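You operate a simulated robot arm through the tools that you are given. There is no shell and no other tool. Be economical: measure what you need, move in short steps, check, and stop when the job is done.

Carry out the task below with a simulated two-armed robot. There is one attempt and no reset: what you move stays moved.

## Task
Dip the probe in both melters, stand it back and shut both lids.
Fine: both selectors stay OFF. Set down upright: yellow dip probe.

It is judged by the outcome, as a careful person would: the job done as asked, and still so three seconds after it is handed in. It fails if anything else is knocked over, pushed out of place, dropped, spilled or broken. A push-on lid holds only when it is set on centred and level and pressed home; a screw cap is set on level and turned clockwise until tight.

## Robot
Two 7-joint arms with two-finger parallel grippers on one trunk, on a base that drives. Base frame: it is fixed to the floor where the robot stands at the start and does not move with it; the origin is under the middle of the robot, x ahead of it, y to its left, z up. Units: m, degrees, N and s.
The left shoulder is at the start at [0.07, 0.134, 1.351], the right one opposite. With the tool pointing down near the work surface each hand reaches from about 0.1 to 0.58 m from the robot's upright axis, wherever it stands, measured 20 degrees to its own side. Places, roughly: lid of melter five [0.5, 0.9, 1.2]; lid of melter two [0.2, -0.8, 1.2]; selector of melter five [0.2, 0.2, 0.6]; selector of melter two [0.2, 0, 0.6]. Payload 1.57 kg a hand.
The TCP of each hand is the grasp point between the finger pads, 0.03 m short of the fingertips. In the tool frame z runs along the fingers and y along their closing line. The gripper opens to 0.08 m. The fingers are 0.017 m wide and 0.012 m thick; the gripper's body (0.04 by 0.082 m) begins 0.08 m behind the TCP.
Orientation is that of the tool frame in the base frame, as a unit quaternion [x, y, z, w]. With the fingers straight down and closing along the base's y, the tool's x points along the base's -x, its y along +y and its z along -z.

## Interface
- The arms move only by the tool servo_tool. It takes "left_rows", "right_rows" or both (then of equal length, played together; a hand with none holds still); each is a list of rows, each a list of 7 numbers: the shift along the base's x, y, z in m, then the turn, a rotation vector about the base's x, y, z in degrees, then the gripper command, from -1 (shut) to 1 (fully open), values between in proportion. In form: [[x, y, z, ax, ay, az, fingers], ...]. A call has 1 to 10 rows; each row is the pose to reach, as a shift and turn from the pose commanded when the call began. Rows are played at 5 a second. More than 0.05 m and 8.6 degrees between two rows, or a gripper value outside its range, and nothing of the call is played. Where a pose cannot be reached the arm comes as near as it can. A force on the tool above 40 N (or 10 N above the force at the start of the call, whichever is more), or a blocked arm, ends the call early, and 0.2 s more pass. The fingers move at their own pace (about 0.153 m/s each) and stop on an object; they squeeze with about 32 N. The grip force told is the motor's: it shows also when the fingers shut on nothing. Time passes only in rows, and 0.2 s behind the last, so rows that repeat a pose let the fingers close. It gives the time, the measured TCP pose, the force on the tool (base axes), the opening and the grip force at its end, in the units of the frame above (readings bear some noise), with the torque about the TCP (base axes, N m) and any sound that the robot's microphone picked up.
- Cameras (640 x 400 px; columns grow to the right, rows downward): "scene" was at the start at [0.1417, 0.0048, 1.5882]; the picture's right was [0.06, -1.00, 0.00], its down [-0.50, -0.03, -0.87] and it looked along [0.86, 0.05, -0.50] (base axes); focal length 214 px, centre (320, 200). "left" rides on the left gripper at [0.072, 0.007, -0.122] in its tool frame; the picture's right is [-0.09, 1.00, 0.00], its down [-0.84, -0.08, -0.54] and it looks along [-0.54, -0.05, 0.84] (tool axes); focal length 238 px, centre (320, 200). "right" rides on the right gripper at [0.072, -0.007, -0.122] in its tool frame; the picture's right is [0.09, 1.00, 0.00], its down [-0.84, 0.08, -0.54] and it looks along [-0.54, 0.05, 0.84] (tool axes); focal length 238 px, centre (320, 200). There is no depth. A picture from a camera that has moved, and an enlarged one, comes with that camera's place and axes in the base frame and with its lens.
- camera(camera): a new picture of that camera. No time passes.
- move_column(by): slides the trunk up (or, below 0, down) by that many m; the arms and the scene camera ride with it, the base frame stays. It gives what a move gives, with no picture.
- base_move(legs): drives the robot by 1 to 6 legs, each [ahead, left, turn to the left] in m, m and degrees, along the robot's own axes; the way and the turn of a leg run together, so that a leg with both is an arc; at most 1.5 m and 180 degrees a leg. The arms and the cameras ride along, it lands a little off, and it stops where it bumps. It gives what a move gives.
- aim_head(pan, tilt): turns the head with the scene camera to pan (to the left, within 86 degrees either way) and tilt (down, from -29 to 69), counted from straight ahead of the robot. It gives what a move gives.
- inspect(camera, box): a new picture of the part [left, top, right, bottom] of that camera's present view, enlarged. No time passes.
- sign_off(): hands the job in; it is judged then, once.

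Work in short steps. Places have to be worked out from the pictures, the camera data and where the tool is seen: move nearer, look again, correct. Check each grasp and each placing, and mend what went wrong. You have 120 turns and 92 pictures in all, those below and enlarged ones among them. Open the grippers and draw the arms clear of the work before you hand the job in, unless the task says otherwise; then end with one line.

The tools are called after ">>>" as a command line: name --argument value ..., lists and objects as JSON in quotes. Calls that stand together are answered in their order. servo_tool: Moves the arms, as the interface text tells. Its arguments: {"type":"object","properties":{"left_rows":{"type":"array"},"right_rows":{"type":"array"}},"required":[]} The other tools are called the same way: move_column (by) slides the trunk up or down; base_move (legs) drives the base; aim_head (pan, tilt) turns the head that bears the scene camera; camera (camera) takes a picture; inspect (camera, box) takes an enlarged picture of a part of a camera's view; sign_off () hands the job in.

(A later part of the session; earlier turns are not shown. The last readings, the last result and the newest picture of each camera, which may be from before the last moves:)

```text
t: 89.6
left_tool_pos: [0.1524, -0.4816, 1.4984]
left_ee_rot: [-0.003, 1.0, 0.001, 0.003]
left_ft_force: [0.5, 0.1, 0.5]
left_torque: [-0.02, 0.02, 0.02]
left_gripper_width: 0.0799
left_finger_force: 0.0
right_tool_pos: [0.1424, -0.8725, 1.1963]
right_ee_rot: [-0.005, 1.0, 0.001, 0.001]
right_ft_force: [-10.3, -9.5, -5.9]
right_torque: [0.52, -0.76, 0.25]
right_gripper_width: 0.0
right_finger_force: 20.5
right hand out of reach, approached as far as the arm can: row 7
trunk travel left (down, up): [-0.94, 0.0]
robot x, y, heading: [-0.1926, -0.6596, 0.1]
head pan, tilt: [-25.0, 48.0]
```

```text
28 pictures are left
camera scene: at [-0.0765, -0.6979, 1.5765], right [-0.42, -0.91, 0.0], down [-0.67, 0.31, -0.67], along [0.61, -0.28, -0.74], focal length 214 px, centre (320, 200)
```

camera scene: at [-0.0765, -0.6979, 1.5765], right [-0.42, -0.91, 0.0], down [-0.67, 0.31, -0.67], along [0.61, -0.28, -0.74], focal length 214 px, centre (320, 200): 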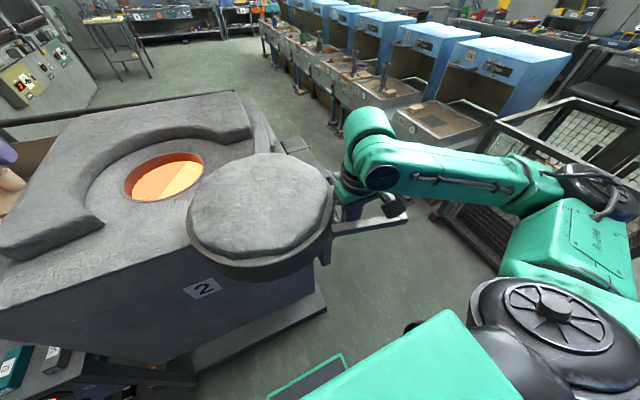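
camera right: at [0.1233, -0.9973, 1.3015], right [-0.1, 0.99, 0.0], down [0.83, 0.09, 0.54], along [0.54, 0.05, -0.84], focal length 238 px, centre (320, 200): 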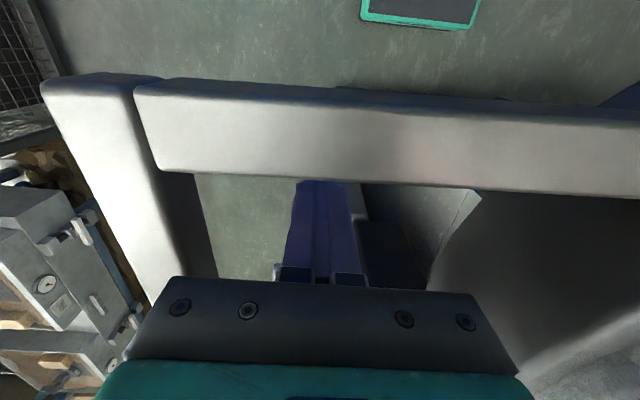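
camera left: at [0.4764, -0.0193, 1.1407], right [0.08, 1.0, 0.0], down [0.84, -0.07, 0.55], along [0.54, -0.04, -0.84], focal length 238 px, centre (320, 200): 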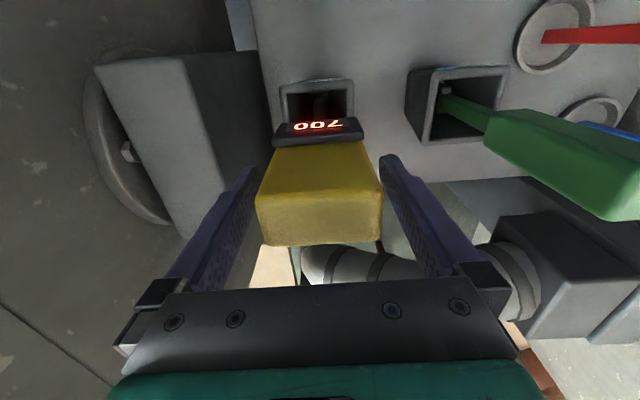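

The lid is following (about 15° so far), but the arm is folding to its near limit. The next part of the arc is nearly straight along y, so I'll drag it by sliding the base left 12 cm.

>>> base_move --legs '[[0, 0.12, 0]]'

>>> camera --camera "scene"

```text
t: 90.8
left_tool_pos: [0.1559, -0.3684, 1.4989]
left_ee_rot: [-0.002, 1.0, 0.002, 0.001]
left_ft_force: [-0.6, -0.7, -1.4]
left_torque: [0.05, 0.01, -0.02]
left_gripper_width: 0.0802
left_finger_force: 0.1
right_tool_pos: [0.1468, -0.76, 1.1972]
right_ee_rot: [-0.003, 1.0, 0.002, 0.001]
right_ft_force: [-0.4, 0.7, 0.7]
right_torque: [0.05, -0.01, -0.03]
right_gripper_width: 0.0001
right_finger_force: 21.3
trunk travel left (down, up): [-0.94, 0.0]
robot x, y, heading: [-0.1993, -0.5425, 0.1]
head pan, tilt: [-25.0, 48.0]
```

```text
27 pictures are left
camera scene: at [-0.0727, -0.5845, 1.5762], right [-0.42, -0.91, 0.0], down [-0.68, 0.31, -0.67], along [0.61, -0.28, -0.74], focal length 214 px, centre (320, 200)
```

scene: 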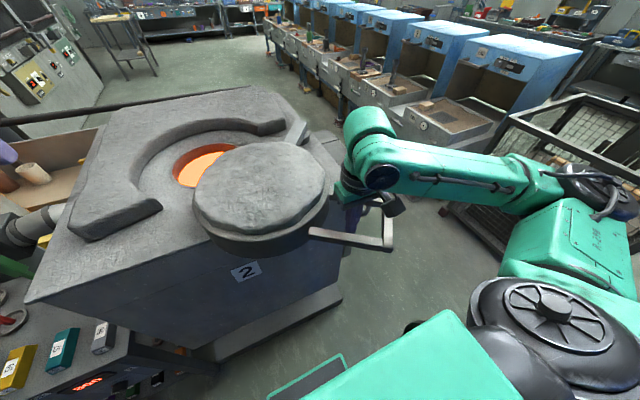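

The lid has swung about 40° of roughly 87°. I'll drag another step with the base along the arc.

>>> base_move --legs '[[0.025, 0.124, 0]]'

>>> camera --camera "scene"

```text
t: 92.1
left_tool_pos: [0.1797, -0.2436, 1.4994]
left_ee_rot: [-0.005, 1.0, 0.003, 0.002]
left_ft_force: [0.8, 0.3, -0.3]
left_torque: [0.04, -0.01, 0.01]
left_gripper_width: 0.0799
left_finger_force: 0.0
right_tool_pos: [0.172, -0.6358, 1.1956]
right_ee_rot: [-0.004, 1.0, 0.003, 0.002]
right_ft_force: [-0.1, -0.9, 0.2]
right_torque: [0.04, 0.05, 0.0]
right_gripper_width: 0.0001
right_finger_force: 21.1
trunk travel left (down, up): [-0.94, 0.0]
robot x, y, heading: [-0.171, -0.4206, 0.5]
head pan, tilt: [-25.0, 48.0]
```

```text
26 pictures are left
camera scene: at [-0.0488, -0.4606, 1.5762], right [-0.42, -0.91, -0.01], down [-0.68, 0.31, -0.67], along [0.61, -0.27, -0.74], focal length 214 px, centre (320, 200)
```

scene: 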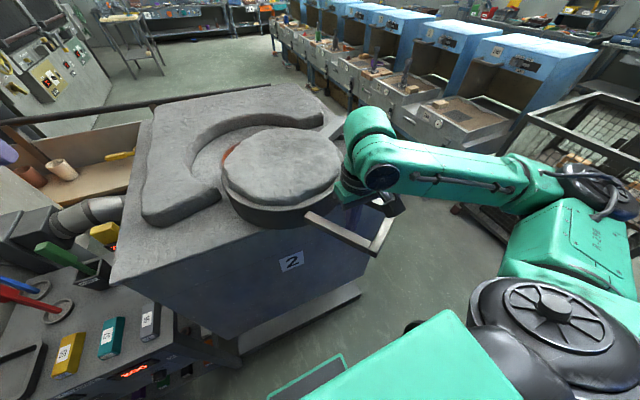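

About 26° remain. I'll finish the swing with the arm along the arc, slowly.

>>> servo_tool --right_rows '[[0.0085, 0.018, 0, 0, 0, 0, -1], [0.0175, 0.0363, 0, 0, 0, 0, -1], [0.028, 0.0535, 0, 0, 0, 0, -1], [0.039, 0.07, 0, 0, 0, 0, -1], [0.051, 0.086, 0, 0, 0, 0, -1], [0.0643, 0.101, 0, 0, 0, 0, -1], [0.078, 0.1155, 0, 0, 0, 0, -1], [0.0929, 0.129, 0, 0, 0, 0, -1]]'

>>> camera --camera "scene"

```text
t: 93.8
left_tool_pos: [0.1626, -0.24, 1.5014]
left_ee_rot: [-0.003, 1.0, 0.001, 0.007]
left_ft_force: [-0.6, -1.0, 0.9]
left_torque: [-0.02, 0.05, -0.01]
left_gripper_width: 0.0802
left_finger_force: 0.1
right_tool_pos: [0.2307, -0.5121, 1.1974]
right_ee_rot: [-0.01, 1.0, -0.005, -0.008]
right_ft_force: [-44.6, -15.6, 10.2]
right_torque: [0.67, -0.51, -0.01]
right_gripper_width: 0.0001
right_finger_force: 21.3
trunk travel left (down, up): [-0.94, 0.0]
robot x, y, heading: [-0.1736, -0.4186, 0.2]
head pan, tilt: [-25.0, 48.0]
stopped in row 8 (right hand): the force on the tool passed its limit at 55 N (the readings are from after the stop); the commanded pose is now the measured one
```

```text
25 pictures are left
camera scene: at [-0.0661, -0.4562, 1.5779], right [-0.42, -0.91, -0.01], down [-0.67, 0.31, -0.68], along [0.62, -0.28, -0.74], focal length 214 px, centre (320, 200)
```

scene: 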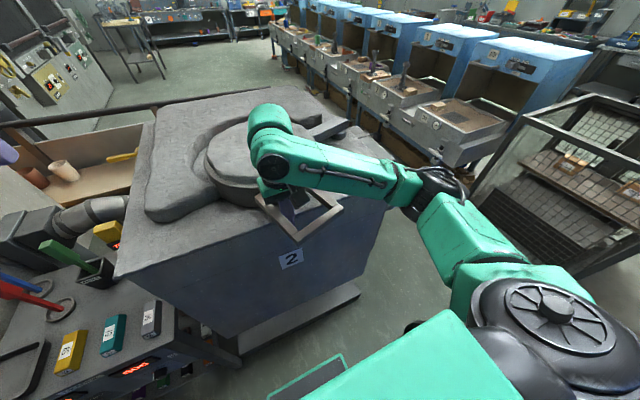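

The tool met 55 N pressing forward. I'll ease back, lift the hand out of the loop and look at how far the lid has closed.

>>> servo_tool --right_rows '[[-0.012, -0.002, 0, 0, 0, 0, -1], [-0.018, -0.004, 0.03, 0, 0, 0, -1], [-0.018, -0.004, 0.07, 0, 0, 0, -1], [-0.018, -0.004, 0.11, 0, 0, 0, -1], [-0.018, -0.03, 0.15, 0, 0, 0, -1], [-0.018, -0.07, 0.17, 0, 0, 0, -1], [-0.018, -0.11, 0.19, 0, 0, 0, -1], [-0.018, -0.15, 0.21, 0, 0, 0, -1], [-0.018, -0.19, 0.22, 0, 0, 0, -1]]'

>>> camera --camera "scene"

>>> camera --camera "right"

```text
t: 95.8
left_tool_pos: [0.1776, -0.2389, 1.4977]
left_ee_rot: [-0.004, 1.0, 0.001, 0.002]
left_ft_force: [0.4, -0.1, -0.4]
left_torque: [0.01, 0.01, 0.03]
left_gripper_width: 0.08
left_finger_force: 0.1
right_tool_pos: [0.2269, -0.703, 1.4141]
right_ee_rot: [-0.008, 1.0, -0.003, -0.007]
right_ft_force: [1.6, -0.7, 0.4]
right_torque: [0.03, -0.01, 0.01]
right_gripper_width: 0.0001
right_finger_force: 21.6
trunk travel left (down, up): [-0.94, 0.0]
robot x, y, heading: [-0.1712, -0.4173, 0.2]
head pan, tilt: [-25.0, 48.0]
```

```text
24 pictures are left
camera scene: at [-0.0504, -0.4547, 1.5764], right [-0.42, -0.91, 0.0], down [-0.68, 0.31, -0.67], along [0.61, -0.28, -0.74], focal length 214 px, centre (320, 200)
```

scene: 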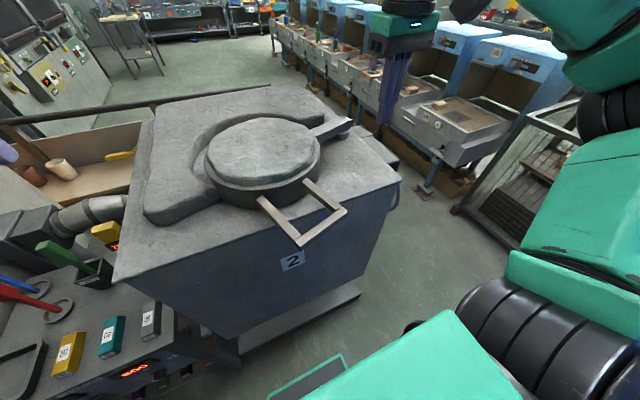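

```text
23 pictures are left
camera right: at [0.1567, -0.7102, 1.5376], right [-0.11, 0.99, 0.0], down [0.84, 0.09, 0.53], along [0.53, 0.05, -0.85], focal length 238 px, centre (320, 200)
```

right: 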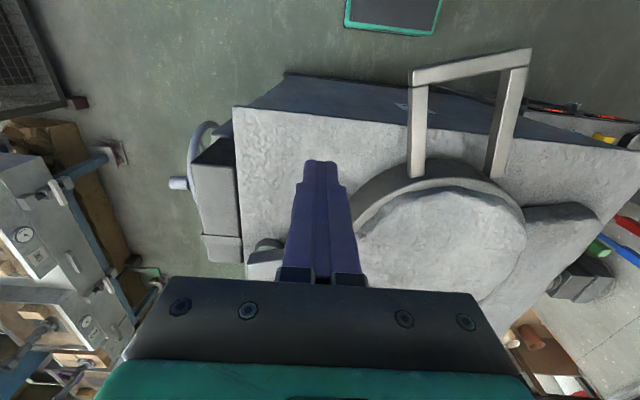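

It's close to shut; I'll zoom to see the remaining gap to the surround.

>>> inspect --camera "scene" --box '[130, 80, 370, 260]'

```text
2.22 times, centred on (250, 170) of scene
camera zoom: at [-0.0504, -0.4547, 1.5764], right [-0.42, -0.91, 0.0], down [-0.68, 0.31, -0.67], along [0.61, -0.28, -0.74], focal length 477 px, centre (476, 267)
```

zoom: 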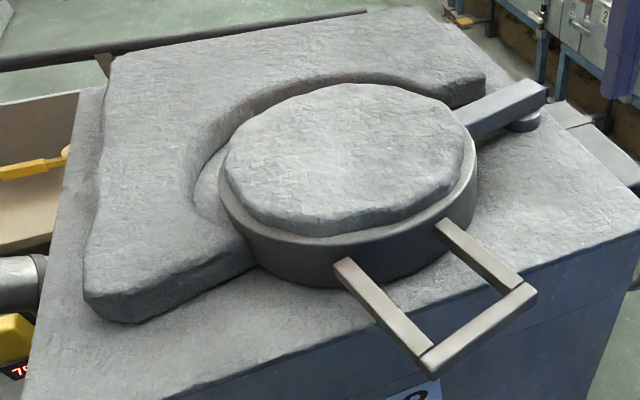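

A gap of roughly 4 cm remains. I'll put the closed fingers outside the handle's right bar and push it left along the arc.

>>> servo_tool --right_rows '[[-0.005, 0.01, -0.04, 0, 0, 0, -1], [-0.01, 0.02, -0.08, 0, 0, 0, -1], [-0.013, 0.03, -0.12, 0, 0, 0, -1], [-0.013, 0.038, -0.16, 0, 0, 0, -1], [-0.013, 0.038, -0.205, 0, 0, 0, -1], [-0.006, 0.05, -0.205, 0, 0, 0, -1], [0.0, 0.063, -0.205, 0, 0, 0, -1], [0.006, 0.076, -0.205, 0, 0, 0, -1]]'

>>> inspect --camera "scene" --box '[130, 80, 370, 260]'

```text
t: 97.6
left_tool_pos: [0.1741, -0.2399, 1.4995]
left_ee_rot: [-0.003, 1.0, 0.001, 0.004]
left_ft_force: [0.2, 0.1, -0.7]
left_torque: [0.01, 0.01, -0.02]
left_gripper_width: 0.0799
left_finger_force: 0.0
right_tool_pos: [0.2299, -0.6251, 1.2093]
right_ee_rot: [-0.007, 1.0, -0.003, -0.006]
right_ft_force: [-8.9, -2.2, 2.5]
right_torque: [0.06, 0.08, 0.0]
right_gripper_width: 0.0
right_finger_force: 21.4
trunk travel left (down, up): [-0.94, 0.0]
robot x, y, heading: [-0.1728, -0.4211, 0.3]
head pan, tilt: [-25.0, 48.0]
```

```text
2.22 times, centred on (250, 170) of scene
camera zoom: at [-0.0538, -0.4556, 1.5767], right [-0.42, -0.91, 0.0], down [-0.67, 0.31, -0.67], along [0.61, -0.28, -0.74], focal length 477 px, centre (476, 267)
```

zoom: 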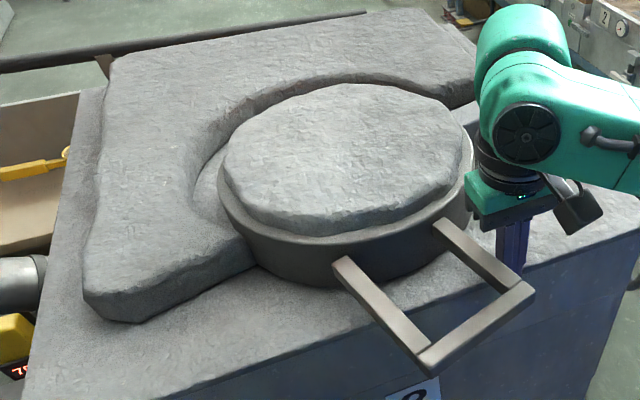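

The forward force is the melter's front edge (x≈0.23), which must also have caused the earlier stop. I'll shift the fingers out to x≈0.198, in front of the melter, and push the handle's outer end along +y.

>>> servo_tool --right_rows '[[-0.015, -0.01, 0.0, 0, 0, 0, -1], [-0.032, -0.015, 0.0, 0, 0, 0, -1], [-0.032, 0.0, 0.0, 0, 0, 0, -1], [-0.032, 0.012, 0.0, 0, 0, 0, -1], [-0.032, 0.022, 0.0, 0, 0, 0, -1], [-0.032, 0.032, 0.0, 0, 0, 0, -1], [-0.032, 0.04, 0.0, 0, 0, 0, -1]]'

>>> inspect --camera "scene" --box '[130, 80, 370, 260]'

```text
t: 99.2
left_tool_pos: [0.1886, -0.2465, 1.4967]
left_ee_rot: [-0.003, 1.0, 0.004, -0.002]
left_ft_force: [0.4, 0.6, -0.4]
left_torque: [0.01, -0.01, -0.02]
left_gripper_width: 0.08
left_finger_force: 0.0
right_tool_pos: [0.2109, -0.5917, 1.2057]
right_ee_rot: [-0.006, 1.0, 0.0, -0.01]
right_ft_force: [19.9, -21.6, 0.9]
right_torque: [0.67, 0.59, -0.07]
right_gripper_width: 0.0
right_finger_force: 21.3
trunk travel left (down, up): [-0.94, 0.0]
robot x, y, heading: [-0.1702, -0.4182, 0.3]
head pan, tilt: [-25.0, 48.0]
```

```text
2.22 times, centred on (250, 170) of scene
camera zoom: at [-0.039, -0.4627, 1.5752], right [-0.42, -0.91, 0.0], down [-0.68, 0.31, -0.66], along [0.6, -0.27, -0.75], focal length 477 px, centre (476, 267)
```

zoom: 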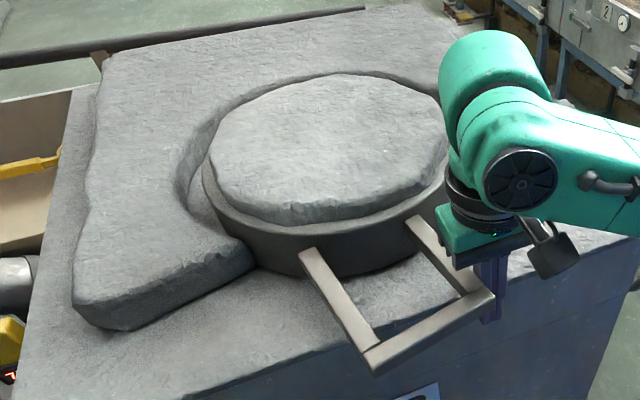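

The lid moved further, with only a small gap left. I'll push another 2–3 cm along +y, stopping on force.

>>> servo_tool --right_rows '[[0.005, 0.008, 0.0, 0, 0, 0, -1], [0.008, 0.016, 0.0, 0, 0, 0, -1], [0.01, 0.024, 0.0, 0, 0, 0, -1], [0.01, 0.032, 0.0, 0, 0, 0, -1]]'

>>> inspect --camera "scene" --box '[130, 80, 370, 260]'

```text
t: 100.2
left_tool_pos: [0.1857, -0.2456, 1.4976]
left_ee_rot: [-0.003, 1.0, 0.003, 0.0]
left_ft_force: [0.2, 0.4, 0.5]
left_torque: [0.01, -0.02, 0.02]
left_gripper_width: 0.08
left_finger_force: 0.0
right_tool_pos: [0.2195, -0.5595, 1.2054]
right_ee_rot: [-0.008, 1.0, -0.001, -0.011]
right_ft_force: [14.4, -21.1, 0.3]
right_torque: [0.82, 0.56, 0.0]
right_gripper_width: 0.0
right_finger_force: 20.3
trunk travel left (down, up): [-0.94, 0.0]
robot x, y, heading: [-0.1718, -0.4204, 0.5]
head pan, tilt: [-25.0, 48.0]
```

```text
2.22 times, centred on (250, 170) of scene
camera zoom: at [-0.0426, -0.4624, 1.5755], right [-0.42, -0.91, 0.0], down [-0.68, 0.31, -0.66], along [0.6, -0.27, -0.75], focal length 477 px, centre (476, 267)
```

zoom: 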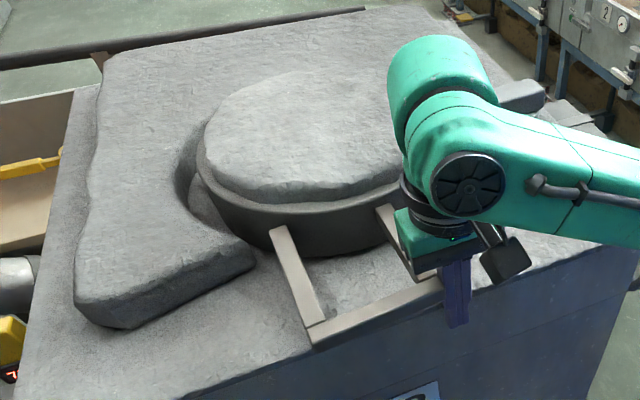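

The lid now computes to about [0.485, -0.478], close to over the pot. I'll back the fingers off and inspect it unobstructed.

>>> servo_tool --right_rows '[[-0.008, -0.02, 0, 0, 0, 0, -1], [-0.008, -0.04, 0.03, 0, 0, 0, -1], [-0.008, -0.06, 0.07, 0, 0, 0, -1], [-0.008, -0.08, 0.11, 0, 0, 0, -1], [-0.008, -0.1, 0.15, 0, 0, 0, -1], [-0.008, -0.13, 0.19, 0, 0, 0, -1], [-0.008, -0.16, 0.22, 0, 0, 0, -1]]'

>>> inspect --camera "scene" --box '[130, 80, 370, 260]'

>>> inspect --camera "right" --box '[300, 60, 640, 300]'

```text
t: 101.8
left_tool_pos: [0.1776, -0.2371, 1.4992]
left_ee_rot: [-0.004, 1.0, 0.0, 0.003]
left_ft_force: [0.5, 0.4, 0.1]
left_torque: [-0.01, -0.01, 0.01]
left_gripper_width: 0.0798
left_finger_force: 0.0
right_tool_pos: [0.203, -0.7126, 1.4254]
right_ee_rot: [-0.008, 1.0, -0.003, -0.006]
right_ft_force: [0.3, 0.0, 0.3]
right_torque: [-0.01, -0.01, 0.0]
right_gripper_width: 0.0001
right_finger_force: 21.5
trunk travel left (down, up): [-0.94, 0.0]
robot x, y, heading: [-0.1677, -0.4189, 0.1]
head pan, tilt: [-25.0, 48.0]
```

```text
2.22 times, centred on (250, 170) of scene
camera zoom: at [-0.0504, -0.4533, 1.5764], right [-0.42, -0.91, 0.0], down [-0.68, 0.31, -0.67], along [0.61, -0.28, -0.74], focal length 477 px, centre (476, 267)
```

zoom: 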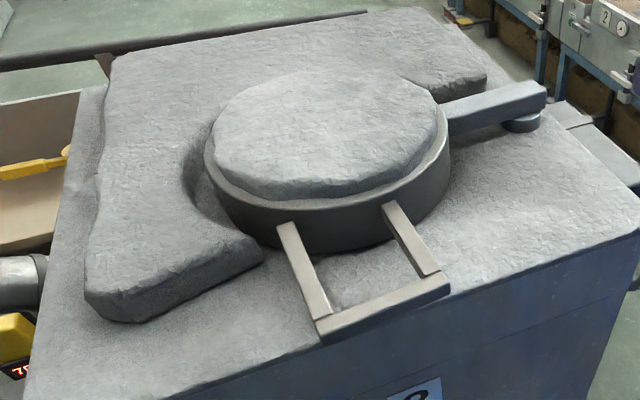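

```text
1.67 times, centred on (470, 180) of right
camera zoom: at [0.1318, -0.7189, 1.5493], right [-0.11, 0.99, 0.0], down [0.84, 0.09, 0.53], along [0.53, 0.05, -0.85], focal length 397 px, centre (70, 233)
```

zoom: 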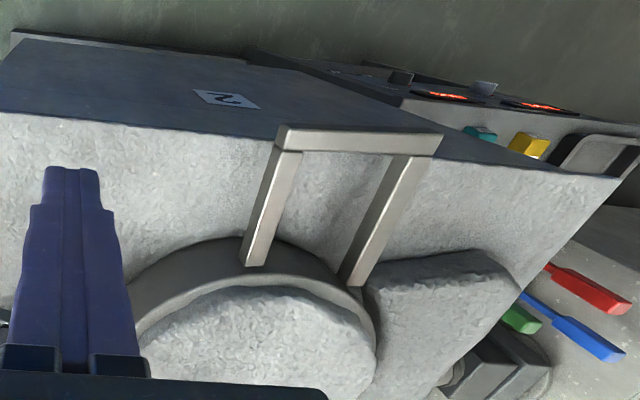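

The lid is over the pot to within a couple of degrees. I'll push gently again at the handle's end to find the closed stop.

>>> servo_tool --right_rows '[[0.008, 0.04, -0.04, 0, 0, 0, -1], [0.01, 0.08, -0.07, 0, 0, 0, -1], [0.01, 0.1, -0.11, 0, 0, 0, -1], [0.01, 0.11, -0.155, 0, 0, 0, -1], [0.01, 0.11, -0.2, 0, 0, 0, -1], [0.01, 0.11, -0.22, 0, 0, 0, -1], [0.011, 0.135, -0.22, 0, 0, 0, -1], [0.014, 0.15, -0.22, 0, 0, 0, -1], [0.017, 0.16, -0.22, 0, 0, 0, -1], [0.019, 0.168, -0.22, 0, 0, 0, -1]]'

>>> servo_tool --right_rows '[[0.002, 0.006, 0.0, 0, 0, 0, -1], [0.004, 0.012, 0.0, 0, 0, 0, -1], [0.006, 0.018, 0.0, 0, 0, 0, -1], [0.008, 0.024, 0.0, 0, 0, 0, -1]]'

>>> inspect --camera "scene" --box '[130, 80, 370, 260]'

```text
refused: row 1 steps farther than a row can; nothing moved
```

```text
t: 102.8
left_tool_pos: [0.1795, -0.2364, 1.4964]
left_ee_rot: [-0.003, 1.0, 0.0, 0.002]
left_ft_force: [-0.6, -0.2, -0.1]
left_torque: [-0.01, 0.03, 0.0]
left_gripper_width: 0.0801
left_finger_force: 0.1
right_tool_pos: [0.2144, -0.6871, 1.4282]
right_ee_rot: [-0.007, 1.0, -0.003, -0.007]
right_ft_force: [0.0, 0.1, -1.1]
right_torque: [-0.06, 0.02, -0.02]
right_gripper_width: 0.0
right_finger_force: 21.3
trunk travel left (down, up): [-0.94, 0.0]
robot x, y, heading: [-0.1736, -0.4195, 0.7]
head pan, tilt: [-25.0, 48.0]
```

```text
2.22 times, centred on (250, 170) of scene
camera zoom: at [-0.0487, -0.4525, 1.5763], right [-0.42, -0.91, 0.0], down [-0.68, 0.31, -0.67], along [0.61, -0.28, -0.74], focal length 477 px, centre (476, 267)
```

zoom: 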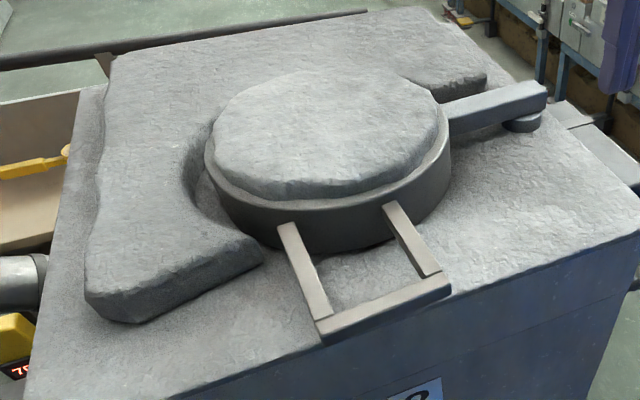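

Only the short second call played, harmlessly in the air. I'll redo the approach with legal steps.

>>> servo_tool --right_rows '[[0, 0.02, -0.04, 0, 0, 0, -1], [0, 0.04, -0.08, 0, 0, 0, -1], [0, 0.06, -0.12, 0, 0, 0, -1], [0, 0.075, -0.16, 0, 0, 0, -1], [0, 0.08, -0.2, 0, 0, 0, -1], [0, 0.08, -0.222, 0, 0, 0, -1], [0.001, 0.1, -0.222, 0, 0, 0, -1], [0.003, 0.115, -0.222, 0, 0, 0, -1], [0.004, 0.125, -0.222, 0, 0, 0, -1]]'

>>> servo_tool --right_rows '[[0.001, 0.006, 0.0, 0, 0, 0, -1], [0.002, 0.012, 0.0, 0, 0, 0, -1], [0.003, 0.018, 0.0, 0, 0, 0, -1], [0.003, 0.024, 0.0, 0, 0, 0, -1]]'

>>> inspect --camera "scene" --box '[130, 80, 370, 260]'

```text
t: 104.8
left_tool_pos: [0.1792, -0.2374, 1.498]
left_ee_rot: [-0.003, 1.0, 0.0, 0.002]
left_ft_force: [0.3, -0.4, 0.4]
left_torque: [-0.02, -0.01, 0.03]
left_gripper_width: 0.08
left_finger_force: 0.1
right_tool_pos: [0.2182, -0.5628, 1.2078]
right_ee_rot: [-0.007, 1.0, -0.003, -0.008]
right_ft_force: [-0.1, -0.9, -0.6]
right_torque: [0.02, -0.01, -0.02]
right_gripper_width: 0.0003
right_finger_force: 21.2
trunk travel left (down, up): [-0.94, 0.0]
robot x, y, heading: [-0.1703, -0.4179, 0.2]
head pan, tilt: [-25.0, 48.0]
```

```text
t: 105.8
left_tool_pos: [0.1842, -0.2458, 1.4978]
left_ee_rot: [-0.004, 1.0, 0.003, 0.0]
left_ft_force: [0.0, -0.5, 0.3]
left_torque: [0.01, 0.02, -0.03]
left_gripper_width: 0.0799
left_finger_force: 0.0
right_tool_pos: [0.2259, -0.5466, 1.2034]
right_ee_rot: [-0.006, 1.0, -0.001, -0.009]
right_ft_force: [11.6, -19.8, 2.8]
right_torque: [0.83, 0.48, 0.03]
right_gripper_width: 0.0001
right_finger_force: 20.7
trunk travel left (down, up): [-0.94, 0.0]
robot x, y, heading: [-0.174, -0.4218, 0.5]
head pan, tilt: [-25.0, 48.0]
```

```text
2.22 times, centred on (250, 170) of scene
camera zoom: at [-0.0433, -0.4624, 1.5756], right [-0.42, -0.91, 0.0], down [-0.68, 0.31, -0.66], along [0.61, -0.27, -0.75], focal length 477 px, centre (476, 267)
```

zoom: 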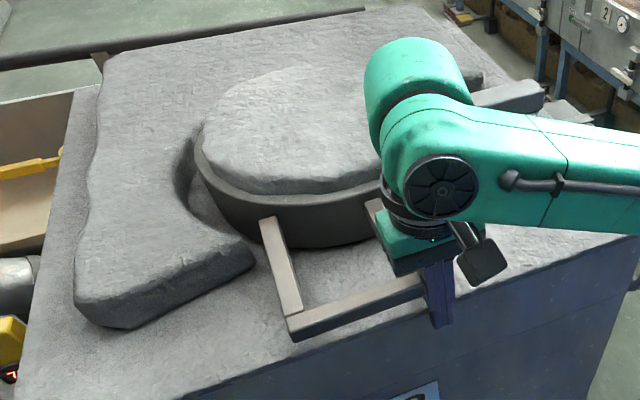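

The lid still turns with about 20 N of friction. I'll keep pushing in small steps until it stops.

>>> servo_tool --right_rows '[[0.001, 0.006, 0.0, 0, 0, 0, -1], [0.002, 0.012, 0.0, 0, 0, 0, -1], [0.003, 0.018, 0.0, 0, 0, 0, -1], [0.003, 0.024, 0.0, 0, 0, 0, -1], [0.003, 0.03, 0.0, 0, 0, 0, -1]]'

>>> inspect --camera "scene" --box '[130, 80, 370, 260]'

```text
t: 106.5
left_tool_pos: [0.1811, -0.2496, 1.4982]
left_ee_rot: [-0.002, 1.0, 0.004, 0.002]
left_ft_force: [-0.1, 1.3, -0.5]
left_torque: [-0.08, 0.01, 0.0]
left_gripper_width: 0.08
left_finger_force: 0.0
right_tool_pos: [0.228, -0.5415, 1.2032]
right_ee_rot: [0.002, 1.0, -0.009, -0.008]
right_ft_force: [6.6, -40.4, -5.3]
right_torque: [1.93, 0.36, -0.14]
right_gripper_width: 0.0003
right_finger_force: 21.1
trunk travel left (down, up): [-0.94, 0.0]
robot x, y, heading: [-0.1712, -0.4179, 0.3]
head pan, tilt: [-25.0, 48.0]
stopped in row 3 (right hand): the force on the tool passed its limit at 42 N (the readings are from after the stop); the commanded pose is now the measured one
```

```text
2.22 times, centred on (250, 170) of scene
camera zoom: at [-0.0471, -0.4649, 1.5756], right [-0.42, -0.91, -0.01], down [-0.68, 0.32, -0.67], along [0.61, -0.27, -0.75], focal length 477 px, centre (476, 267)
```

zoom: 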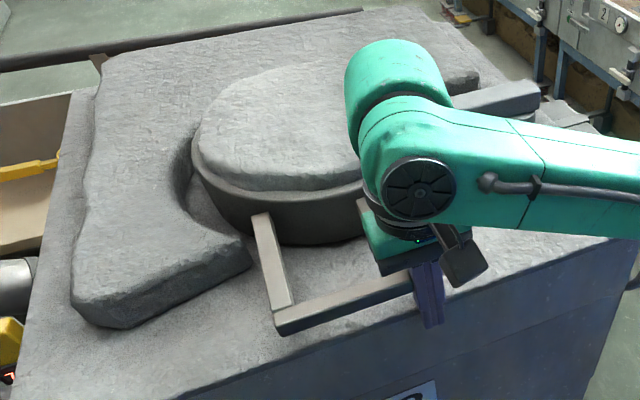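

The force jumped to 42 N, so the lid is at its closed stop. I'll back away, raise the hand and verify.

>>> servo_tool --right_rows '[[-0.01, -0.02, 0, 0, 0, 0, -1], [-0.015, -0.04, 0.03, 0, 0, 0, -1], [-0.02, -0.06, 0.07, 0, 0, 0, -1], [-0.03, -0.07, 0.11, 0, 0, 0, -1], [-0.03, -0.08, 0.15, 0, 0, 0, -1], [-0.03, -0.09, 0.19, 0, 0, 0, -1], [-0.03, -0.1, 0.23, 0, 0, 0, -1], [-0.03, -0.1, 0.27, 0, 0, 0, 0], [-0.03, -0.1, 0.3, 0, 0, 0, 1]]'

>>> inspect --camera "scene" --box '[130, 80, 370, 260]'

```text
t: 108.5
left_tool_pos: [0.1778, -0.2349, 1.4974]
left_ee_rot: [-0.003, 1.0, -0.001, 0.002]
left_ft_force: [-0.8, -0.8, 0.9]
left_torque: [-0.01, 0.03, 0.01]
left_gripper_width: 0.0801
left_finger_force: 0.0
right_tool_pos: [0.1938, -0.6223, 1.5076]
right_ee_rot: [-0.004, 1.0, -0.007, -0.007]
right_ft_force: [0.1, 0.0, -0.1]
right_torque: [-0.03, 0.0, -0.02]
right_gripper_width: 0.0801
right_finger_force: 0.0
trunk travel left (down, up): [-0.94, 0.0]
robot x, y, heading: [-0.1682, -0.4191, 0.2]
head pan, tilt: [-25.0, 48.0]
```

```text
2.22 times, centred on (250, 170) of scene
camera zoom: at [-0.0505, -0.4509, 1.5765], right [-0.42, -0.91, 0.0], down [-0.67, 0.31, -0.67], along [0.61, -0.28, -0.74], focal length 477 px, centre (476, 267)
```

zoom: 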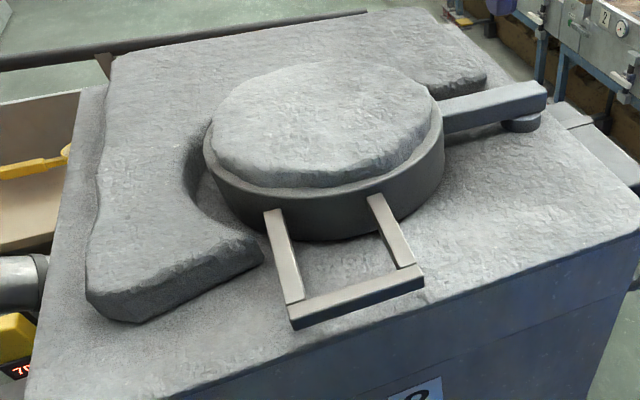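

Lid two is fully over the pot and stayed there. Now I'll drive to melter five along the clear lane.

>>> base_move --legs '[[-0.03, 0, 0], [0, 1.27, 0], [0.1, 0, 0]]'

>>> aim_head --pan 12 --tilt 42

>>> camera --camera "scene"

>>> camera --camera "left"

```text
t: 116.2
left_tool_pos: [0.2124, 1.065, 1.5014]
left_ee_rot: [-0.012, 1.0, 0.001, 0.007]
left_ft_force: [-1.2, -0.1, 0.2]
left_torque: [0.0, -0.05, 0.02]
left_gripper_width: 0.0801
left_finger_force: 0.1
right_tool_pos: [0.2352, 0.6763, 1.5094]
right_ee_rot: [-0.015, 1.0, -0.005, -0.002]
right_ft_force: [-0.6, 0.4, 0.1]
right_torque: [0.01, -0.11, 0.01]
right_gripper_width: 0.08
right_finger_force: 0.1
trunk travel left (down, up): [-0.94, 0.0]
robot x, y, heading: [-0.1261, 0.8745, 1.4]
head pan, tilt: [-25.0, 48.0]
```

```text
t: 117.3
left_tool_pos: [0.2267, 1.0655, 1.4985]
left_ee_rot: [-0.013, 1.0, 0.0, 0.002]
left_ft_force: [-0.4, 0.6, -0.6]
left_torque: [0.02, 0.02, 0.01]
left_gripper_width: 0.08
left_finger_force: 0.1
right_tool_pos: [0.2503, 0.6776, 1.5051]
right_ee_rot: [-0.016, 1.0, -0.007, -0.009]
right_ft_force: [0.2, -0.1, 0.2]
right_torque: [0.0, 0.03, 0.01]
right_gripper_width: 0.08
right_finger_force: 0.1
trunk travel left (down, up): [-0.94, 0.0]
robot x, y, heading: [-0.1221, 0.877, 1.5]
head pan, tilt: [12.0, 42.0]
```

```text
12 pictures are left
camera scene: at [0.0124, 0.8956, 1.5845], right [0.23, -0.97, 0.0], down [-0.65, -0.16, -0.74], along [0.72, 0.17, -0.67], focal length 214 px, centre (320, 200)
```

scene: 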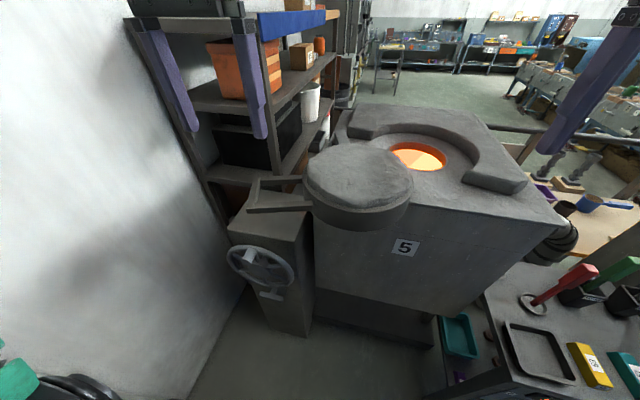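

```text
11 pictures are left
camera left: at [0.1538, 1.0707, 1.6192], right [0.07, 1.0, 0.0], down [0.84, -0.05, 0.54], along [0.54, -0.04, -0.84], focal length 238 px, centre (320, 200)
```

left: 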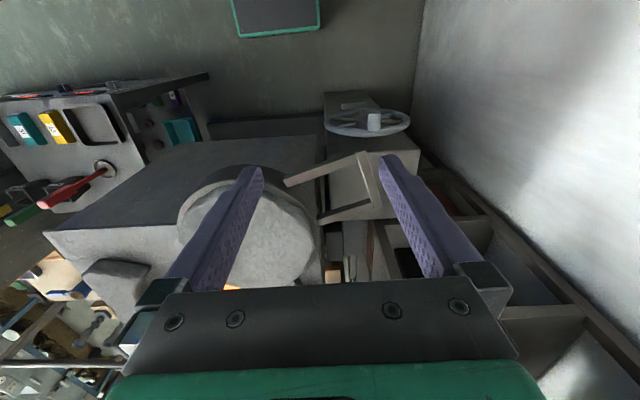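

Lid five is at about [0.506, 0.91] with its loop opening near [0.39, 1.095]; its pivot computes to about (0.775, 0.988). I'll move 8 cm closer and bring the closed left fingers above the loop.

>>> base_move --legs '[[0.08, 0, -1.4]]'

>>> servo_tool --left_rows '[[0.02, 0.01, -0.03, 0, 0, 0, -1], [0.04, 0.02, -0.06, 0, 0, 0, -1], [0.06, 0.03, -0.09, 0, 0, 0, -1], [0.075, 0.03, -0.13, 0, 0, 0, -1], [0.08, 0.03, -0.16, 0, 0, 0, -1], [0.08, 0.03, -0.16, 0, 0, 0, -1]]'

>>> camera --camera "left"

```text
t: 118.3
left_tool_pos: [0.2899, 1.0569, 1.5026]
left_ee_rot: [0.001, 1.0, 0.001, 0.009]
left_ft_force: [-1.7, -1.1, -0.4]
left_torque: [-0.01, -0.11, 0.0]
left_gripper_width: 0.0798
left_finger_force: 0.0
right_tool_pos: [0.3028, 0.6699, 1.5107]
right_ee_rot: [-0.003, 1.0, -0.006, 0.0]
right_ft_force: [-0.7, 0.1, 0.6]
right_torque: [0.0, -0.07, 0.0]
right_gripper_width: 0.0799
right_finger_force: 0.1
trunk travel left (down, up): [-0.94, 0.0]
robot x, y, heading: [-0.0444, 0.8757, 0.1]
head pan, tilt: [12.0, 42.0]
```

```text
t: 119.7
left_tool_pos: [0.3808, 1.0844, 1.3372]
left_ee_rot: [0.0, 1.0, -0.001, 0.004]
left_ft_force: [-0.2, -0.3, 0.0]
left_torque: [-0.04, -0.02, -0.02]
left_gripper_width: 0.0
left_finger_force: 21.1
right_tool_pos: [0.3133, 0.6695, 1.5076]
right_ee_rot: [-0.003, 1.0, -0.005, -0.006]
right_ft_force: [-0.3, 0.0, -0.1]
right_torque: [-0.02, -0.04, -0.02]
right_gripper_width: 0.0801
right_finger_force: 0.0
trunk travel left (down, up): [-0.94, 0.0]
robot x, y, heading: [-0.0482, 0.8777, -0.0]
head pan, tilt: [12.0, 42.0]
```

```text
10 pictures are left
camera left: at [0.3073, 1.0911, 1.4592], right [0.09, 1.0, 0.0], down [0.83, -0.08, 0.55], along [0.55, -0.05, -0.84], focal length 238 px, centre (320, 200)
```

left: 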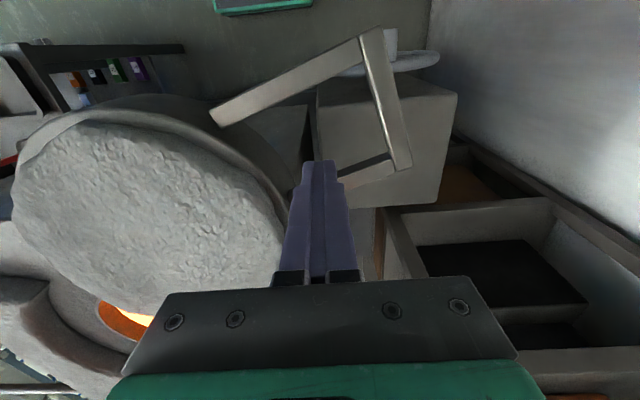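

The loop's opening is centred near [0.376, 1.095], the melter's front edge is at x≈0.477, and the wheel box top is well below (z≈1.03). I'll lower the fingers into the loop.

>>> servo_tool --left_rows '[[-0.004, 0.006, -0.04, 0, 0, 0, -1], [-0.004, 0.006, -0.08, 0, 0, 0, -1], [-0.004, 0.006, -0.12, 0, 0, 0, -1], [-0.004, 0.006, -0.145, 0, 0, 0, -1]]'

>>> servo_tool --left_rows '[[-0.004, -0.02, 0.0, 0, 0, 0, -1], [-0.007, -0.041, 0.0, 0, 0, 0, -1], [-0.009, -0.062, 0.0, 0, 0, 0, -1], [-0.01, -0.083, 0.0, 0, 0, 0, -1], [-0.0095, -0.104, 0.0, 0, 0, 0, -1], [-0.0085, -0.125, 0.0, 0, 0, 0, -1]]'

>>> camera --camera "scene"

```text
t: 120.7
left_tool_pos: [0.3812, 1.0912, 1.1914]
left_ee_rot: [0.0, 1.0, 0.0, 0.003]
left_ft_force: [0.5, -0.1, 0.2]
left_torque: [-0.05, -0.02, 0.01]
left_gripper_width: 0.0003
left_finger_force: 21.2
right_tool_pos: [0.3191, 0.6677, 1.506]
right_ee_rot: [-0.003, 1.0, -0.006, -0.008]
right_ft_force: [0.6, -0.3, 0.7]
right_torque: [0.0, -0.01, -0.01]
right_gripper_width: 0.0802
right_finger_force: 0.0
trunk travel left (down, up): [-0.94, 0.0]
robot x, y, heading: [-0.0486, 0.8751, 0.0]
head pan, tilt: [12.0, 42.0]
```

```text
t: 122.1
left_tool_pos: [0.3694, 0.967, 1.1924]
left_ee_rot: [0.0, 1.0, -0.001, 0.005]
left_ft_force: [-2.1, 6.3, 1.6]
left_torque: [-0.62, -0.23, 0.0]
left_gripper_width: 0.0
left_finger_force: 21.1
right_tool_pos: [0.3165, 0.6713, 1.5064]
right_ee_rot: [-0.003, 1.0, -0.006, -0.006]
right_ft_force: [0.0, -0.4, 0.4]
right_torque: [0.01, 0.0, -0.01]
right_gripper_width: 0.0799
right_finger_force: 0.1
trunk travel left (down, up): [-0.94, 0.0]
robot x, y, heading: [-0.0461, 0.8759, 0.4]
head pan, tilt: [12.0, 42.0]
```

```text
9 pictures are left
camera scene: at [0.0845, 0.8955, 1.5851], right [0.21, -0.98, 0.0], down [-0.65, -0.14, -0.74], along [0.73, 0.15, -0.67], focal length 214 px, centre (320, 200)
```

scene: 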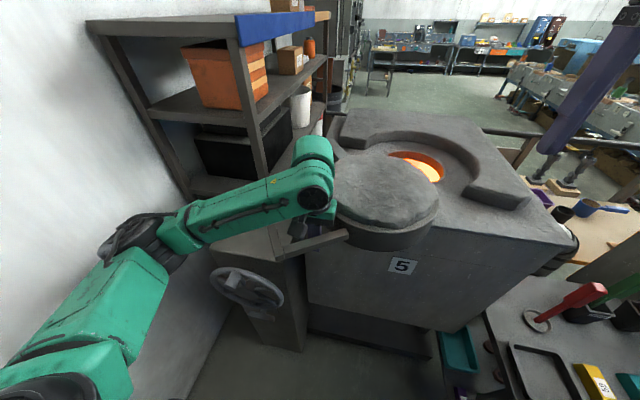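

The lid is following the arc (about 18° so far). I'll continue pulling along the arc.

>>> servo_tool --left_rows '[[0.0027, -0.028, 0.0, 0, 0, 0, -1], [0.007, -0.056, 0.0, 0, 0, 0, -1], [0.013, -0.0836, 0.0, 0, 0, 0, -1], [0.021, -0.1105, 0.0, 0, 0, 0, -1], [0.031, -0.137, 0.0, 0, 0, 0, -1], [0.0427, -0.162, 0.0, 0, 0, 0, -1], [0.056, -0.187, 0.0, 0, 0, 0, -1]]'

>>> camera --camera "scene"

```text
t: 123.7
left_tool_pos: [0.4275, 0.7783, 1.1927]
left_ee_rot: [0.001, 1.0, 0.0, 0.004]
left_ft_force: [-5.1, 4.6, 1.9]
left_torque: [-0.36, -0.5, 0.1]
left_gripper_width: 0.0003
left_finger_force: 21.1
right_tool_pos: [0.3142, 0.6684, 1.5074]
right_ee_rot: [-0.002, 1.0, -0.006, -0.006]
right_ft_force: [-0.9, -0.5, 0.6]
right_torque: [0.03, 0.01, 0.05]
right_gripper_width: 0.0799
right_finger_force: 0.0
trunk travel left (down, up): [-0.94, 0.0]
robot x, y, heading: [-0.0499, 0.8754, -0.1]
head pan, tilt: [12.0, 42.0]
```

```text
8 pictures are left
camera scene: at [0.0835, 0.8927, 1.5852], right [0.21, -0.98, 0.0], down [-0.65, -0.14, -0.74], along [0.73, 0.15, -0.67], focal length 214 px, centre (320, 200)
```

scene: 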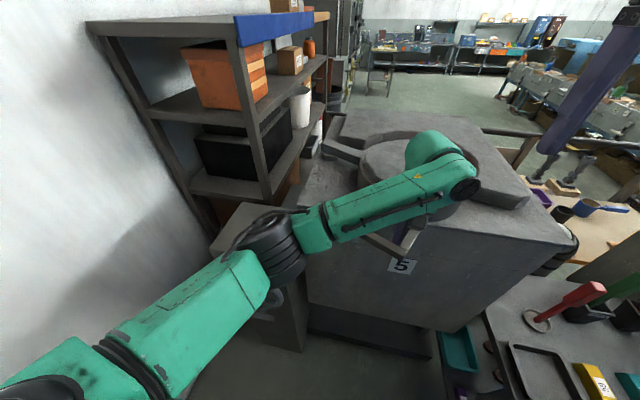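

It's nearly closed, and the loop end will come over the melter's edge. I'll lift out of the loop and set the fingers down outside the handle's left side to push it home from there.

>>> servo_tool --left_rows '[[0, 0.0, 0.04, 0, 0, 0, -1], [0, 0.0, 0.08, 0, 0, 0, -1], [0, 0.02, 0.11, 0, 0, 0, -1], [0.005, 0.06, 0.115, 0, 0, 0, -1], [0.01, 0.1, 0.115, 0, 0, 0, -1], [0.01, 0.14, 0.115, 0, 0, 0, -1], [0.01, 0.148, 0.115, 0, 0, 0, -1]]'

>>> camera --camera "left"

```text
t: 125.3
left_tool_pos: [0.4367, 0.9279, 1.3074]
left_ee_rot: [0.001, 1.0, 0.0, 0.002]
left_ft_force: [-1.4, 0.3, -0.2]
left_torque: [0.0, 0.02, -0.03]
left_gripper_width: 0.0
left_finger_force: 21.3
right_tool_pos: [0.3182, 0.671, 1.5064]
right_ee_rot: [-0.003, 1.0, -0.007, -0.006]
right_ft_force: [1.6, 0.2, -0.3]
right_torque: [-0.02, 0.01, 0.0]
right_gripper_width: 0.08
right_finger_force: 0.1
trunk travel left (down, up): [-0.94, 0.0]
robot x, y, heading: [-0.0444, 0.8771, 0.0]
head pan, tilt: [12.0, 42.0]
```

```text
7 pictures are left
camera left: at [0.3639, 0.9348, 1.4301], right [0.09, 1.0, 0.0], down [0.83, -0.08, 0.55], along [0.54, -0.05, -0.84], focal length 238 px, centre (320, 200)
```

left: 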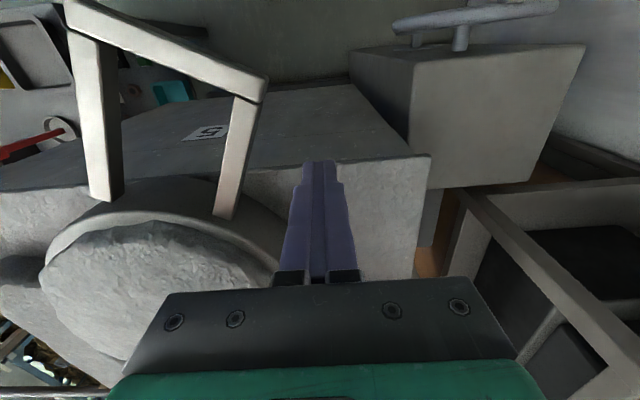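

The handle now points about 150°, so roughly 28° remain. I'll lower beside its left bar and push it in −y, drifting toward x≈0.455.

>>> servo_tool --left_rows '[[-0.006, 0.0, -0.04, 0, 0, 0, -1], [-0.008, 0.0, -0.08, 0, 0, 0, -1], [-0.008, 0.0, -0.112, 0, 0, 0, -1], [-0.01, -0.02, -0.112, 0, 0, 0, -1], [-0.01, -0.04, -0.112, 0, 0, 0, -1], [-0.006, -0.06, -0.112, 0, 0, 0, -1], [-0.002, -0.08, -0.112, 0, 0, 0, -1], [0.003, -0.1, -0.112, 0, 0, 0, -1], [0.008, -0.12, -0.112, 0, 0, 0, -1]]'

>>> camera --camera "scene"

```text
t: 127.3
left_tool_pos: [0.4588, 0.8209, 1.1918]
left_ee_rot: [-0.003, 1.0, -0.001, 0.0]
left_ft_force: [26.0, 27.1, 0.6]
left_torque: [-1.2, 1.15, 0.09]
left_gripper_width: 0.0
left_finger_force: 21.1
right_tool_pos: [0.3275, 0.6815, 1.5055]
right_ee_rot: [-0.002, 1.0, -0.01, -0.01]
right_ft_force: [-0.6, 0.1, 0.5]
right_torque: [-0.01, 0.0, 0.03]
right_gripper_width: 0.0799
right_finger_force: 0.1
trunk travel left (down, up): [-0.94, 0.0]
robot x, y, heading: [-0.0416, 0.8787, 0.0]
head pan, tilt: [12.0, 42.0]
```

```text
6 pictures are left
camera scene: at [0.0976, 0.9052, 1.5836], right [0.21, -0.98, 0.01], down [-0.66, -0.15, -0.74], along [0.72, 0.15, -0.68], focal length 214 px, centre (320, 200)
```

scene: 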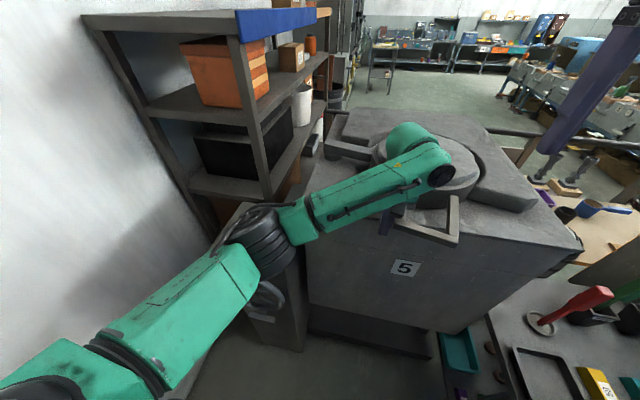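

The lid advances against about 37 N of combined friction. I'll continue mainly in −y while holding x back from the melter's edge.

>>> servo_tool --left_rows '[[-0.004, -0.006, 0, 0, 0, 0, -1], [-0.006, -0.014, 0, 0, 0, 0, -1], [-0.006, -0.022, 0, 0, 0, 0, -1], [-0.006, -0.03, 0, 0, 0, 0, -1], [-0.004, -0.038, 0, 0, 0, 0, -1], [-0.002, -0.046, 0, 0, 0, 0, -1], [0, -0.054, 0, 0, 0, 0, -1]]'

```text
t: 128.9
left_tool_pos: [0.4458, 0.753, 1.1965]
left_ee_rot: [0.005, 1.0, -0.005, 0.002]
left_ft_force: [0.2, -0.1, 0.0]
left_torque: [-0.01, 0.01, 0.01]
left_gripper_width: 0.0
left_finger_force: 21.4
right_tool_pos: [0.3196, 0.6705, 1.5068]
right_ee_rot: [-0.001, 1.0, -0.007, -0.008]
right_ft_force: [-1.2, 0.7, 0.5]
right_torque: [0.0, 0.01, -0.03]
right_gripper_width: 0.08
right_finger_force: 0.1
trunk travel left (down, up): [-0.94, 0.0]
robot x, y, heading: [-0.0454, 0.876, -0.0]
head pan, tilt: [12.0, 42.0]
```

The force vanished, so the fingers probably slid off the handle's end. I'll look.

>>> camera --camera "scene"

```text
5 pictures are left
camera scene: at [0.0881, 0.8952, 1.5847], right [0.21, -0.98, 0.0], down [-0.66, -0.14, -0.74], along [0.73, 0.15, -0.67], focal length 214 px, centre (320, 200)
```

scene: 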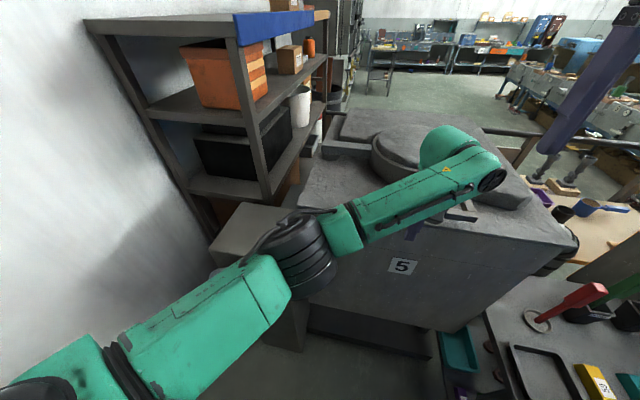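

The handle end now lies over the melter's top, nearly shut. I'll lift the hand clear to the left and inspect.

>>> servo_tool --left_rows '[[-0.02, 0.0, 0.02, 0, 0, 0, -1], [-0.03, 0.0, 0.06, 0, 0, 0, -1], [-0.03, 0.03, 0.09, 0, 0, 0, -1], [-0.03, 0.07, 0.11, 0, 0, 0, -1], [-0.03, 0.11, 0.13, 0, 0, 0, -1], [-0.03, 0.15, 0.14, 0, 0, 0, -1], [-0.03, 0.19, 0.15, 0, 0, 0, -1]]'

>>> inspect --camera "scene" --box '[320, 90, 560, 250]'

```text
t: 130.5
left_tool_pos: [0.4148, 0.9467, 1.347]
left_ee_rot: [0.001, 1.0, -0.001, 0.002]
left_ft_force: [-0.5, 0.7, -0.4]
left_torque: [-0.02, -0.01, -0.01]
left_gripper_width: 0.0
left_finger_force: 21.3
right_tool_pos: [0.3178, 0.6704, 1.5064]
right_ee_rot: [-0.004, 1.0, -0.007, -0.007]
right_ft_force: [-0.5, 0.6, 0.7]
right_torque: [-0.03, -0.02, -0.01]
right_gripper_width: 0.0802
right_finger_force: 0.1
trunk travel left (down, up): [-0.94, 0.0]
robot x, y, heading: [-0.0502, 0.8756, -0.2]
head pan, tilt: [12.0, 42.0]
```

```text
2.50 times, centred on (440, 170) of scene
camera zoom: at [0.0858, 0.8951, 1.5849], right [0.21, -0.98, 0.0], down [-0.65, -0.14, -0.74], along [0.73, 0.15, -0.67], focal length 536 px, centre (20, 275)
```

zoom: 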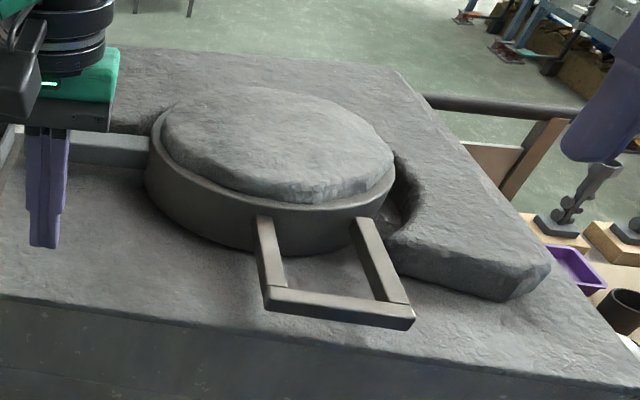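

Lid five now lies the same way as lid two: handle straight out, pot covered. To be sure it's at its stop, I'll give the handle a last light push, with the tips kept just above the melter's top.

>>> servo_tool --left_rows '[[0.02, -0.03, -0.02, 0, 0, 0, -1], [0.04, -0.065, -0.04, 0, 0, 0, -1], [0.055, -0.1, -0.06, 0, 0, 0, -1], [0.07, -0.135, -0.08, 0, 0, 0, -1], [0.072, -0.147, -0.1, 0, 0, 0, -1], [0.072, -0.147, -0.109, 0, 0, 0, -1]]'

>>> servo_tool --left_rows '[[0, -0.015, 0, 0, 0, 0, -1], [0, -0.03, 0, 0, 0, 0, -1], [0, -0.04, 0, 0, 0, 0, -1], [0, -0.05, 0, 0, 0, 0, -1], [0, -0.06, 0, 0, 0, 0, -1], [0, -0.07, 0, 0, 0, 0, -1]]'

```text
t: 131.9
left_tool_pos: [0.4875, 0.7998, 1.2357]
left_ee_rot: [0.001, 1.0, -0.001, 0.002]
left_ft_force: [-1.1, 0.8, 0.7]
left_torque: [-0.05, -0.01, 0.04]
left_gripper_width: 0.0
left_finger_force: 21.7
right_tool_pos: [0.317, 0.6721, 1.5069]
right_ee_rot: [-0.003, 1.0, -0.007, -0.006]
right_ft_force: [-0.4, 0.3, 1.1]
right_torque: [-0.05, -0.01, -0.03]
right_gripper_width: 0.0797
right_finger_force: 0.0
trunk travel left (down, up): [-0.94, 0.0]
robot x, y, heading: [-0.0473, 0.8745, -0.2]
head pan, tilt: [12.0, 42.0]
```

```text
t: 133.3
left_tool_pos: [0.4775, 0.7776, 1.2291]
left_ee_rot: [-0.001, 1.0, -0.001, 0.009]
left_ft_force: [13.4, 11.9, 31.9]
left_torque: [0.45, -0.49, 0.07]
left_gripper_width: 0.0001
left_finger_force: 21.0
left hand out of reach, approached as far as the arm can: row 1, 2, 3, 4, 5, 6
right_tool_pos: [0.3169, 0.6764, 1.508]
right_ee_rot: [-0.003, 1.0, -0.008, -0.006]
right_ft_force: [0.1, -0.1, -0.4]
right_torque: [-0.01, -0.02, 0.04]
right_gripper_width: 0.08
right_finger_force: 0.0
trunk travel left (down, up): [-0.94, 0.0]
robot x, y, heading: [-0.0444, 0.8767, 0.0]
head pan, tilt: [12.0, 42.0]
```

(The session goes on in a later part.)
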